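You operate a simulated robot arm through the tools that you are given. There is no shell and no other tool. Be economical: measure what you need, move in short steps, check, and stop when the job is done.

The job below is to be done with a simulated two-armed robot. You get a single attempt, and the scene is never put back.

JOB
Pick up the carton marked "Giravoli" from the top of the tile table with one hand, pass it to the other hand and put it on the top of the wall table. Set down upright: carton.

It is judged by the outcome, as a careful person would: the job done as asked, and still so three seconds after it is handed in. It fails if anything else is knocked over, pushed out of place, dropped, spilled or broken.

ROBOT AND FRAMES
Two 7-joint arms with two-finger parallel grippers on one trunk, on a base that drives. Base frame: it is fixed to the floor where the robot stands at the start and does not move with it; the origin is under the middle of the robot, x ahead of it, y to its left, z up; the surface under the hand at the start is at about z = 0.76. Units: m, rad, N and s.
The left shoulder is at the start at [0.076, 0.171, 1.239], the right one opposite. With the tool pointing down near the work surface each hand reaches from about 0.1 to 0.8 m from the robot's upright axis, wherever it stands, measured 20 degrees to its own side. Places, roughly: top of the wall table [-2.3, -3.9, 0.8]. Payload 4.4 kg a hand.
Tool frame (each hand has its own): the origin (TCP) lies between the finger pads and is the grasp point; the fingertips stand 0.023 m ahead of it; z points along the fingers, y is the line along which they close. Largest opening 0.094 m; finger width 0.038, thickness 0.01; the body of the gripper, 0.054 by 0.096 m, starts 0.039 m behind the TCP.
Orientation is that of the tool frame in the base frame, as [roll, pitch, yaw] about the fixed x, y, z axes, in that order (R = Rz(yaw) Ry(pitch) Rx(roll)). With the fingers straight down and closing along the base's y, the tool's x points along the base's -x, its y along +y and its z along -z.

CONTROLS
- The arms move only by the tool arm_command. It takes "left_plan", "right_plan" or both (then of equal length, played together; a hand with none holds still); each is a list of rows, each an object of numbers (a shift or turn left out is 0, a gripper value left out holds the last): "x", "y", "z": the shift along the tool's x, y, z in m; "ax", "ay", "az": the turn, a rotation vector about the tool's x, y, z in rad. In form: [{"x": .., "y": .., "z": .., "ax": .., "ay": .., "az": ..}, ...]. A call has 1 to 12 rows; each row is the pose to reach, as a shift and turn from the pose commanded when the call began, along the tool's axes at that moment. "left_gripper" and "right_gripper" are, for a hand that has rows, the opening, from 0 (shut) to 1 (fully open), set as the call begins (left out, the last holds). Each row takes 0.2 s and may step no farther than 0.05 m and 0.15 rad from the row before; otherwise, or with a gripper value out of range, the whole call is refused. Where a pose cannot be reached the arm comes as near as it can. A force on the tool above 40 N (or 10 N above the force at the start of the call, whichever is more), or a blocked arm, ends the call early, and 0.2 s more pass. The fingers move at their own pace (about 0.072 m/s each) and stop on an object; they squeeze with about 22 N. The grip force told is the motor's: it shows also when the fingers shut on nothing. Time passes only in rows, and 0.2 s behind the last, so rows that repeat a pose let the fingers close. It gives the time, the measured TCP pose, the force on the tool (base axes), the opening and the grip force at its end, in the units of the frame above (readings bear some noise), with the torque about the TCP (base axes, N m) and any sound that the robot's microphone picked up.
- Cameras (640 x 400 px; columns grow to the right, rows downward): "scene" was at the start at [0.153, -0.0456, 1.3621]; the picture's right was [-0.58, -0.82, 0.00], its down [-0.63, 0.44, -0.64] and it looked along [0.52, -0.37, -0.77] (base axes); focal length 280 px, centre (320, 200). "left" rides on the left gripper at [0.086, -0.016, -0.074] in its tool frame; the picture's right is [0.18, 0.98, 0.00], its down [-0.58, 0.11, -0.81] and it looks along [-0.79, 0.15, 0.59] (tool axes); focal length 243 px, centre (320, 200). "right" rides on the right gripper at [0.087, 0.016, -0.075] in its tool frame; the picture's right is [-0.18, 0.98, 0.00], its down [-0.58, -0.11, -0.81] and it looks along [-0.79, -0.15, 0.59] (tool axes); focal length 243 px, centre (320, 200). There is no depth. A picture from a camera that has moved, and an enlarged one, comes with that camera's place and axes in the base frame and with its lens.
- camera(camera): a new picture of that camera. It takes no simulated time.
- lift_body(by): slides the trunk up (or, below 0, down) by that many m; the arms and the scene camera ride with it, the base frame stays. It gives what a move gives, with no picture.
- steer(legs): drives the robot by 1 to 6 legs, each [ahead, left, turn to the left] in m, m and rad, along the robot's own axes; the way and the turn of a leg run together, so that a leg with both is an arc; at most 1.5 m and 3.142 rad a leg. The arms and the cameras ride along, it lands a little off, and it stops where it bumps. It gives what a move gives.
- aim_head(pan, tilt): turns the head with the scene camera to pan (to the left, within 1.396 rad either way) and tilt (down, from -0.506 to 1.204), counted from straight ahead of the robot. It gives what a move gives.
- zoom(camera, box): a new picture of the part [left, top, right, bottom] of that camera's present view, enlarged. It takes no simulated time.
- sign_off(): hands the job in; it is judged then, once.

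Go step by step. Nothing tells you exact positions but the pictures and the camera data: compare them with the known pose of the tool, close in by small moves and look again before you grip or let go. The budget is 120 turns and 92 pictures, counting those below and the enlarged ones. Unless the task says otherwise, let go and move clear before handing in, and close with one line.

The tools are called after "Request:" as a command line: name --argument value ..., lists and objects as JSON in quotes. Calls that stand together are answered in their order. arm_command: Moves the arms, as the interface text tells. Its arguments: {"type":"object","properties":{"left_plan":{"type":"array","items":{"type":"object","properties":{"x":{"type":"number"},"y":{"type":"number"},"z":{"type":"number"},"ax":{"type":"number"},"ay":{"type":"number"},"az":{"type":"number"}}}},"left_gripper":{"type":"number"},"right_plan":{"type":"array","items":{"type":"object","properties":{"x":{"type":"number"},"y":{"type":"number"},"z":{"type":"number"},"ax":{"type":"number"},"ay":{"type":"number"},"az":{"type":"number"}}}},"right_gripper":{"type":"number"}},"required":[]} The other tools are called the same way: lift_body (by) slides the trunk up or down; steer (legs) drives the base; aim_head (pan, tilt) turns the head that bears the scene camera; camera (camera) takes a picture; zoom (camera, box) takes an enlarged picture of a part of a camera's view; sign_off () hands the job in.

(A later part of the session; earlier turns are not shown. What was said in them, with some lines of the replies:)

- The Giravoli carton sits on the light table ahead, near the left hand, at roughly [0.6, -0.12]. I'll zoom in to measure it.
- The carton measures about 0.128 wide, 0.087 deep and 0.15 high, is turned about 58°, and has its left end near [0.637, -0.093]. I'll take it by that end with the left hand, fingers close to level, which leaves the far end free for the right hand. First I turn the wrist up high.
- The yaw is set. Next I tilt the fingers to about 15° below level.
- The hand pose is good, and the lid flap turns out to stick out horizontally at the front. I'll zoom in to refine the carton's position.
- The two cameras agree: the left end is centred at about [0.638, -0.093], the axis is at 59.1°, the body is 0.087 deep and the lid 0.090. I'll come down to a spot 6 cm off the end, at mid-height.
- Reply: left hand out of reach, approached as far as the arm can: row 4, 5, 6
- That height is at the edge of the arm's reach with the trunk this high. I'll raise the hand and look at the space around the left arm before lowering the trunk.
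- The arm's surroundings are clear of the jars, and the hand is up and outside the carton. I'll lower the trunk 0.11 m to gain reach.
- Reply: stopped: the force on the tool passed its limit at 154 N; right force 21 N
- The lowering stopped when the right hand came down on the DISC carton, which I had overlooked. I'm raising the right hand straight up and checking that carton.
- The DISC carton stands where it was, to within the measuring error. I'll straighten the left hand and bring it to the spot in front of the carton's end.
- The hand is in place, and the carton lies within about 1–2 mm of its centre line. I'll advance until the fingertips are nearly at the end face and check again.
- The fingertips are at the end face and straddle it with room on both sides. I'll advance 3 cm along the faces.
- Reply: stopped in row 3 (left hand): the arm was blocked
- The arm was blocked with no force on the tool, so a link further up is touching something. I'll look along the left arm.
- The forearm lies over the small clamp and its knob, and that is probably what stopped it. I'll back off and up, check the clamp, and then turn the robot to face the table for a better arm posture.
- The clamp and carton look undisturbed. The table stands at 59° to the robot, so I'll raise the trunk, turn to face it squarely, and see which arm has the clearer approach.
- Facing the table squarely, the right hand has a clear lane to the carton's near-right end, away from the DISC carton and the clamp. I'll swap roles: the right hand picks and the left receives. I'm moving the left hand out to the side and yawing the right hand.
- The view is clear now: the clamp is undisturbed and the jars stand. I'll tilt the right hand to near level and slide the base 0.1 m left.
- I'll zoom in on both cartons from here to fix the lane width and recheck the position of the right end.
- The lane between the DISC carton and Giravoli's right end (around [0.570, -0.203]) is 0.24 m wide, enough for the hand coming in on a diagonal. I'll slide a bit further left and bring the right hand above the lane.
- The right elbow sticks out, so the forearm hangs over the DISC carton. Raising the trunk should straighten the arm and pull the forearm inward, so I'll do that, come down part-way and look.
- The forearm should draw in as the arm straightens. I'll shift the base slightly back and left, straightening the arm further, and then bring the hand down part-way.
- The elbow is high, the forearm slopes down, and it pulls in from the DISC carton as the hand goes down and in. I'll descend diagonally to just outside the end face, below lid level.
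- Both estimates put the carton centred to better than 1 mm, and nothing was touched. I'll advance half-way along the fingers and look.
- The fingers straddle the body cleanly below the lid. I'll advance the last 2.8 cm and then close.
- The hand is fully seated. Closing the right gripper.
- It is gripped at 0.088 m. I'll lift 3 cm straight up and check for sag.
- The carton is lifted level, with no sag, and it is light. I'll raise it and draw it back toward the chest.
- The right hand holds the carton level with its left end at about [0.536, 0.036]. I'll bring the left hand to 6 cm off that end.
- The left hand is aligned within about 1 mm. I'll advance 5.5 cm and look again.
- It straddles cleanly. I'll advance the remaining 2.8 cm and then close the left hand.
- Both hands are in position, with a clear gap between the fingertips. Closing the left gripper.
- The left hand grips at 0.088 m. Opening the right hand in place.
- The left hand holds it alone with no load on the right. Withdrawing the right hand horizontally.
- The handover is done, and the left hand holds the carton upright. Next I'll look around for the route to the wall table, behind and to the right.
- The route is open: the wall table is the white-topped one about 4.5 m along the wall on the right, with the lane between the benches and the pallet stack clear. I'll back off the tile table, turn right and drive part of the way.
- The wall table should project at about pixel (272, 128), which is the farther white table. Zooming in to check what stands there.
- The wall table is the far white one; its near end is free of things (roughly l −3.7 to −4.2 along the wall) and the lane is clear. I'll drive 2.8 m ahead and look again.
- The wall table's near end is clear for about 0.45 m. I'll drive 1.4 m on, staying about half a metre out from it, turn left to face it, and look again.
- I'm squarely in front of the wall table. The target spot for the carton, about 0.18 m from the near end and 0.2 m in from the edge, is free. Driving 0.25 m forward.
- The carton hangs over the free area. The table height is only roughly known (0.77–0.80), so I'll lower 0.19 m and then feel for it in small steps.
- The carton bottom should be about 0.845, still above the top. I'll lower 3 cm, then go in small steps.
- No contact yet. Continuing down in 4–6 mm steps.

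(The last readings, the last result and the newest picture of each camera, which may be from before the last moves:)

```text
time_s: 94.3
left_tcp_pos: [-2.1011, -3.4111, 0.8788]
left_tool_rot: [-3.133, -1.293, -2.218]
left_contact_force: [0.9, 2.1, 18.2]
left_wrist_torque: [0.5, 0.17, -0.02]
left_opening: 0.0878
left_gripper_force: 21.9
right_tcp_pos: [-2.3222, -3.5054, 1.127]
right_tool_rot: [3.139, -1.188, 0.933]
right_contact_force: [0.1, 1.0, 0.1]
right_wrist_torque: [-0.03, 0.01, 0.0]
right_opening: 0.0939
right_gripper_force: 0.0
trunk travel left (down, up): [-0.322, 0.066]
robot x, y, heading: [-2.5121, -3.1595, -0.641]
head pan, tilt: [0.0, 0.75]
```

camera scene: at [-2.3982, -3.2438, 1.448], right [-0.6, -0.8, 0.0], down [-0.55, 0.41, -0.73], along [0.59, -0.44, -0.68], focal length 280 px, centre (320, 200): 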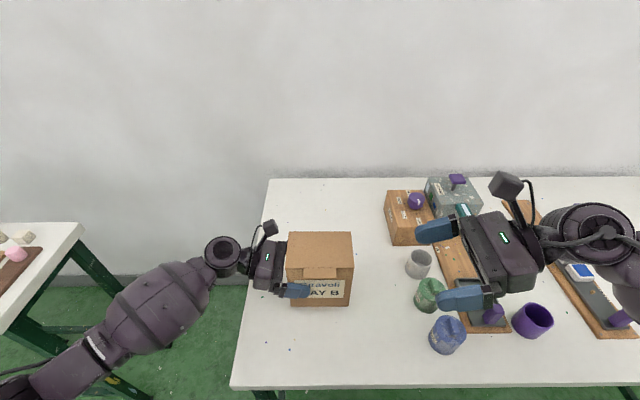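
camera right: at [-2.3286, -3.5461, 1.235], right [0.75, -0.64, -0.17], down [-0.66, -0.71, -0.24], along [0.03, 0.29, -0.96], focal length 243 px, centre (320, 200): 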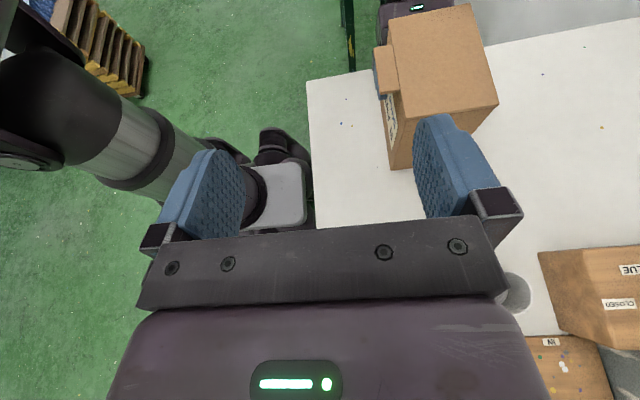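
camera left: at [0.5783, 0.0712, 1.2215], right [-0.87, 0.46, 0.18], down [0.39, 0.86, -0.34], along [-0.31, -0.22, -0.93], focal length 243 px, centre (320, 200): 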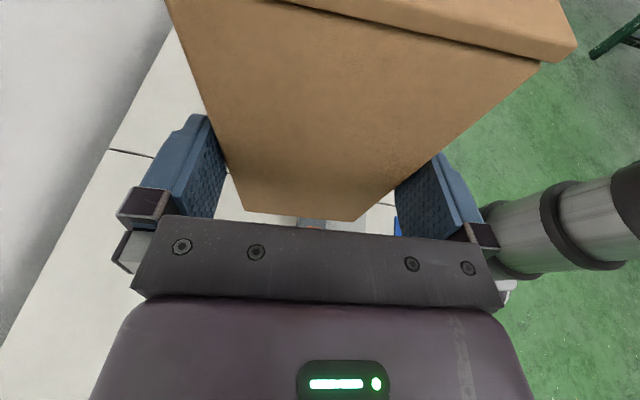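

Contact: 18 N upward, with the table at about 0.80. I'll ease the pressure by 2 mm and check that it sits level before opening.

Request:
arm_command --left_plan '[{"x": 0.0022, "z": -0.0006}, {"x": 0.0022, "z": -0.0006}]'

Request:
zoom --camera "right" --box '[340, 0, 540, 180]'

Request:
camera --camera "left"

```text
time_s: 94.9
left_tcp_pos: [-2.0997, -3.4095, 0.8814]
left_tool_rot: [-3.14, -1.291, -2.212]
left_contact_force: [2.9, -3.8, 8.6]
left_wrist_torque: [-0.58, -0.24, 0.16]
left_opening: 0.0876
left_gripper_force: 22.6
right_tcp_pos: [-2.32, -3.5057, 1.127]
right_tool_rot: [-3.139, -1.188, 0.931]
right_contact_force: [-0.2, 1.1, 0.2]
right_wrist_torque: [0.01, 0.0, 0.02]
right_opening: 0.0942
right_gripper_force: 0.1
trunk travel left (down, up): [-0.322, 0.066]
robot x, y, heading: [-2.5163, -3.1582, -0.643]
head pan, tilt: [0.0, 0.75]
```

```text
2.22 times, centred on (440, 90) of right
camera zoom: at [-2.3288, -3.5462, 1.235], right [0.75, -0.64, -0.17], down [-0.66, -0.71, -0.24], along [0.03, 0.29, -0.96], focal length 539 px, centre (53, 444)
```

zoom: 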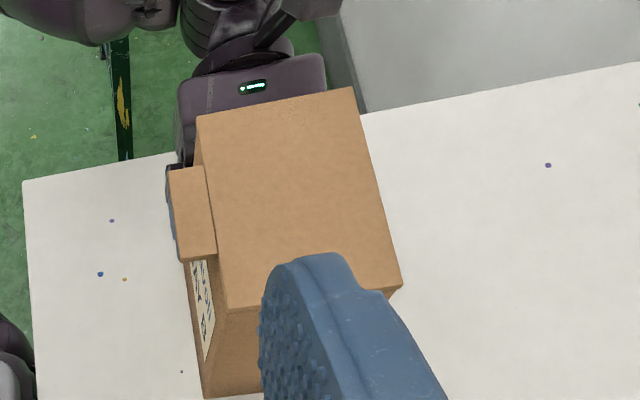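

```text
30 pictures are left
camera left: at [-2.0587, -3.3814, 0.9837], right [-0.82, 0.55, 0.18], down [0.47, 0.82, -0.34], along [-0.33, -0.19, -0.93], focal length 243 px, centre (320, 200)
```

left: 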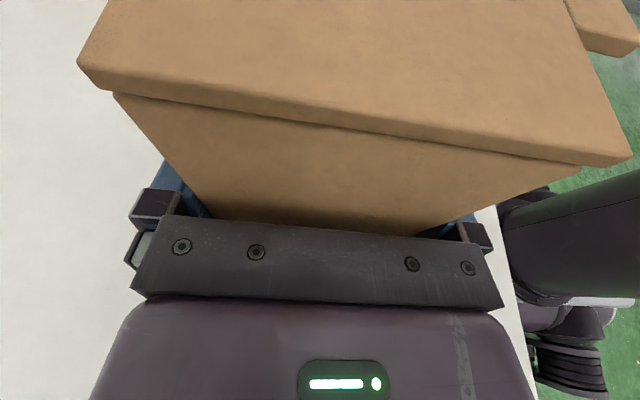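

It rests on the top, essentially level, with slight residual contact. Opening the left hand.

Request:
arm_command --left_plan '[{"z": 0}, {"z": 0}, {"z": 0}]' --left_gripper 1

Request:
zoom --camera "scene" --box '[200, 200, 400, 325]'

```text
time_s: 95.7
left_tcp_pos: [-2.1012, -3.4086, 0.8794]
left_tool_rot: [3.138, -1.291, -2.207]
left_contact_force: [0.4, -0.5, 0.2]
left_wrist_torque: [0.03, 0.0, 0.02]
left_opening: 0.094
left_gripper_force: 0.1
right_tcp_pos: [-2.3209, -3.5064, 1.1266]
right_tool_rot: [-3.14, -1.187, 0.93]
right_contact_force: [-0.8, -0.3, 1.1]
right_wrist_torque: [-0.01, 0.05, -0.01]
right_opening: 0.094
right_gripper_force: 0.0
trunk travel left (down, up): [-0.322, 0.066]
robot x, y, heading: [-2.5118, -3.1639, -0.636]
head pan, tilt: [0.0, 0.75]
```

```text
3.20 times, centred on (300, 262) of scene
camera zoom: at [-2.3983, -3.2438, 1.4479], right [-0.6, -0.8, 0.0], down [-0.55, 0.41, -0.73], along [0.59, -0.44, -0.68], focal length 896 px, centre (384, 0)
```

zoom: 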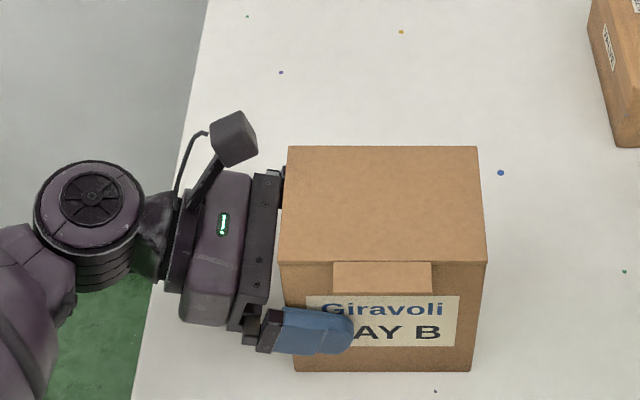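

Released, and the carton stands flat. I'll withdraw the left hand horizontally 8 cm and then go up.

Request:
arm_command --left_plan '[{"x": -0.0042, "z": -0.0144}, {"x": -0.0083, "z": -0.0288}, {"x": -0.0139, "z": -0.048}, {"x": -0.0222, "z": -0.0769}, {"x": 0.0158, "z": -0.088}, {"x": 0.0638, "z": -0.1019}, {"x": 0.1118, "z": -0.1158}, {"x": 0.1598, "z": -0.1297}]'

Request:
camera --camera "scene"

```text
time_s: 97.5
left_tcp_pos: [-2.0542, -3.3459, 1.0699]
left_tool_rot: [3.135, -1.292, -2.204]
left_contact_force: [-0.1, 0.0, -0.2]
left_wrist_torque: [0.01, -0.05, 0.02]
left_opening: 0.0941
left_gripper_force: 0.1
right_tcp_pos: [-2.3198, -3.5053, 1.1271]
right_tool_rot: [-3.141, -1.186, 0.932]
right_contact_force: [0.3, 0.5, -0.5]
right_wrist_torque: [0.01, -0.02, 0.04]
right_opening: 0.0938
right_gripper_force: 0.1
trunk travel left (down, up): [-0.322, 0.066]
robot x, y, heading: [-2.5143, -3.1589, -0.644]
head pan, tilt: [0.0, 0.75]
```

```text
28 pictures are left
camera scene: at [-2.3983, -3.2439, 1.4479], right [-0.6, -0.8, 0.0], down [-0.55, 0.41, -0.73], along [0.59, -0.44, -0.68], focal length 280 px, centre (320, 200)
```

scene: 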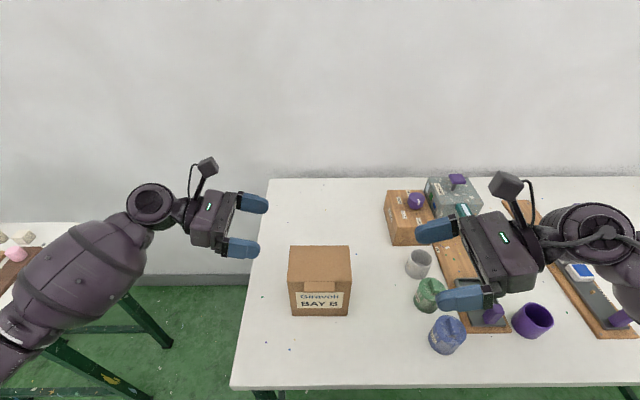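

The Giravoli carton stands upright on the wall table, both hands are clear of it, and nothing around it was moved.

Request:
sign_off

```text
The job is handed in.
```

The Giravoli carton was picked up with the right hand, passed to the left, and set upright on the wall table with both hands clear. While I was lowering the trunk earlier, the right hand pressed down on top of the DISC carton (a 154 N peak reading); later pictures showed that carton unmoved and upright.
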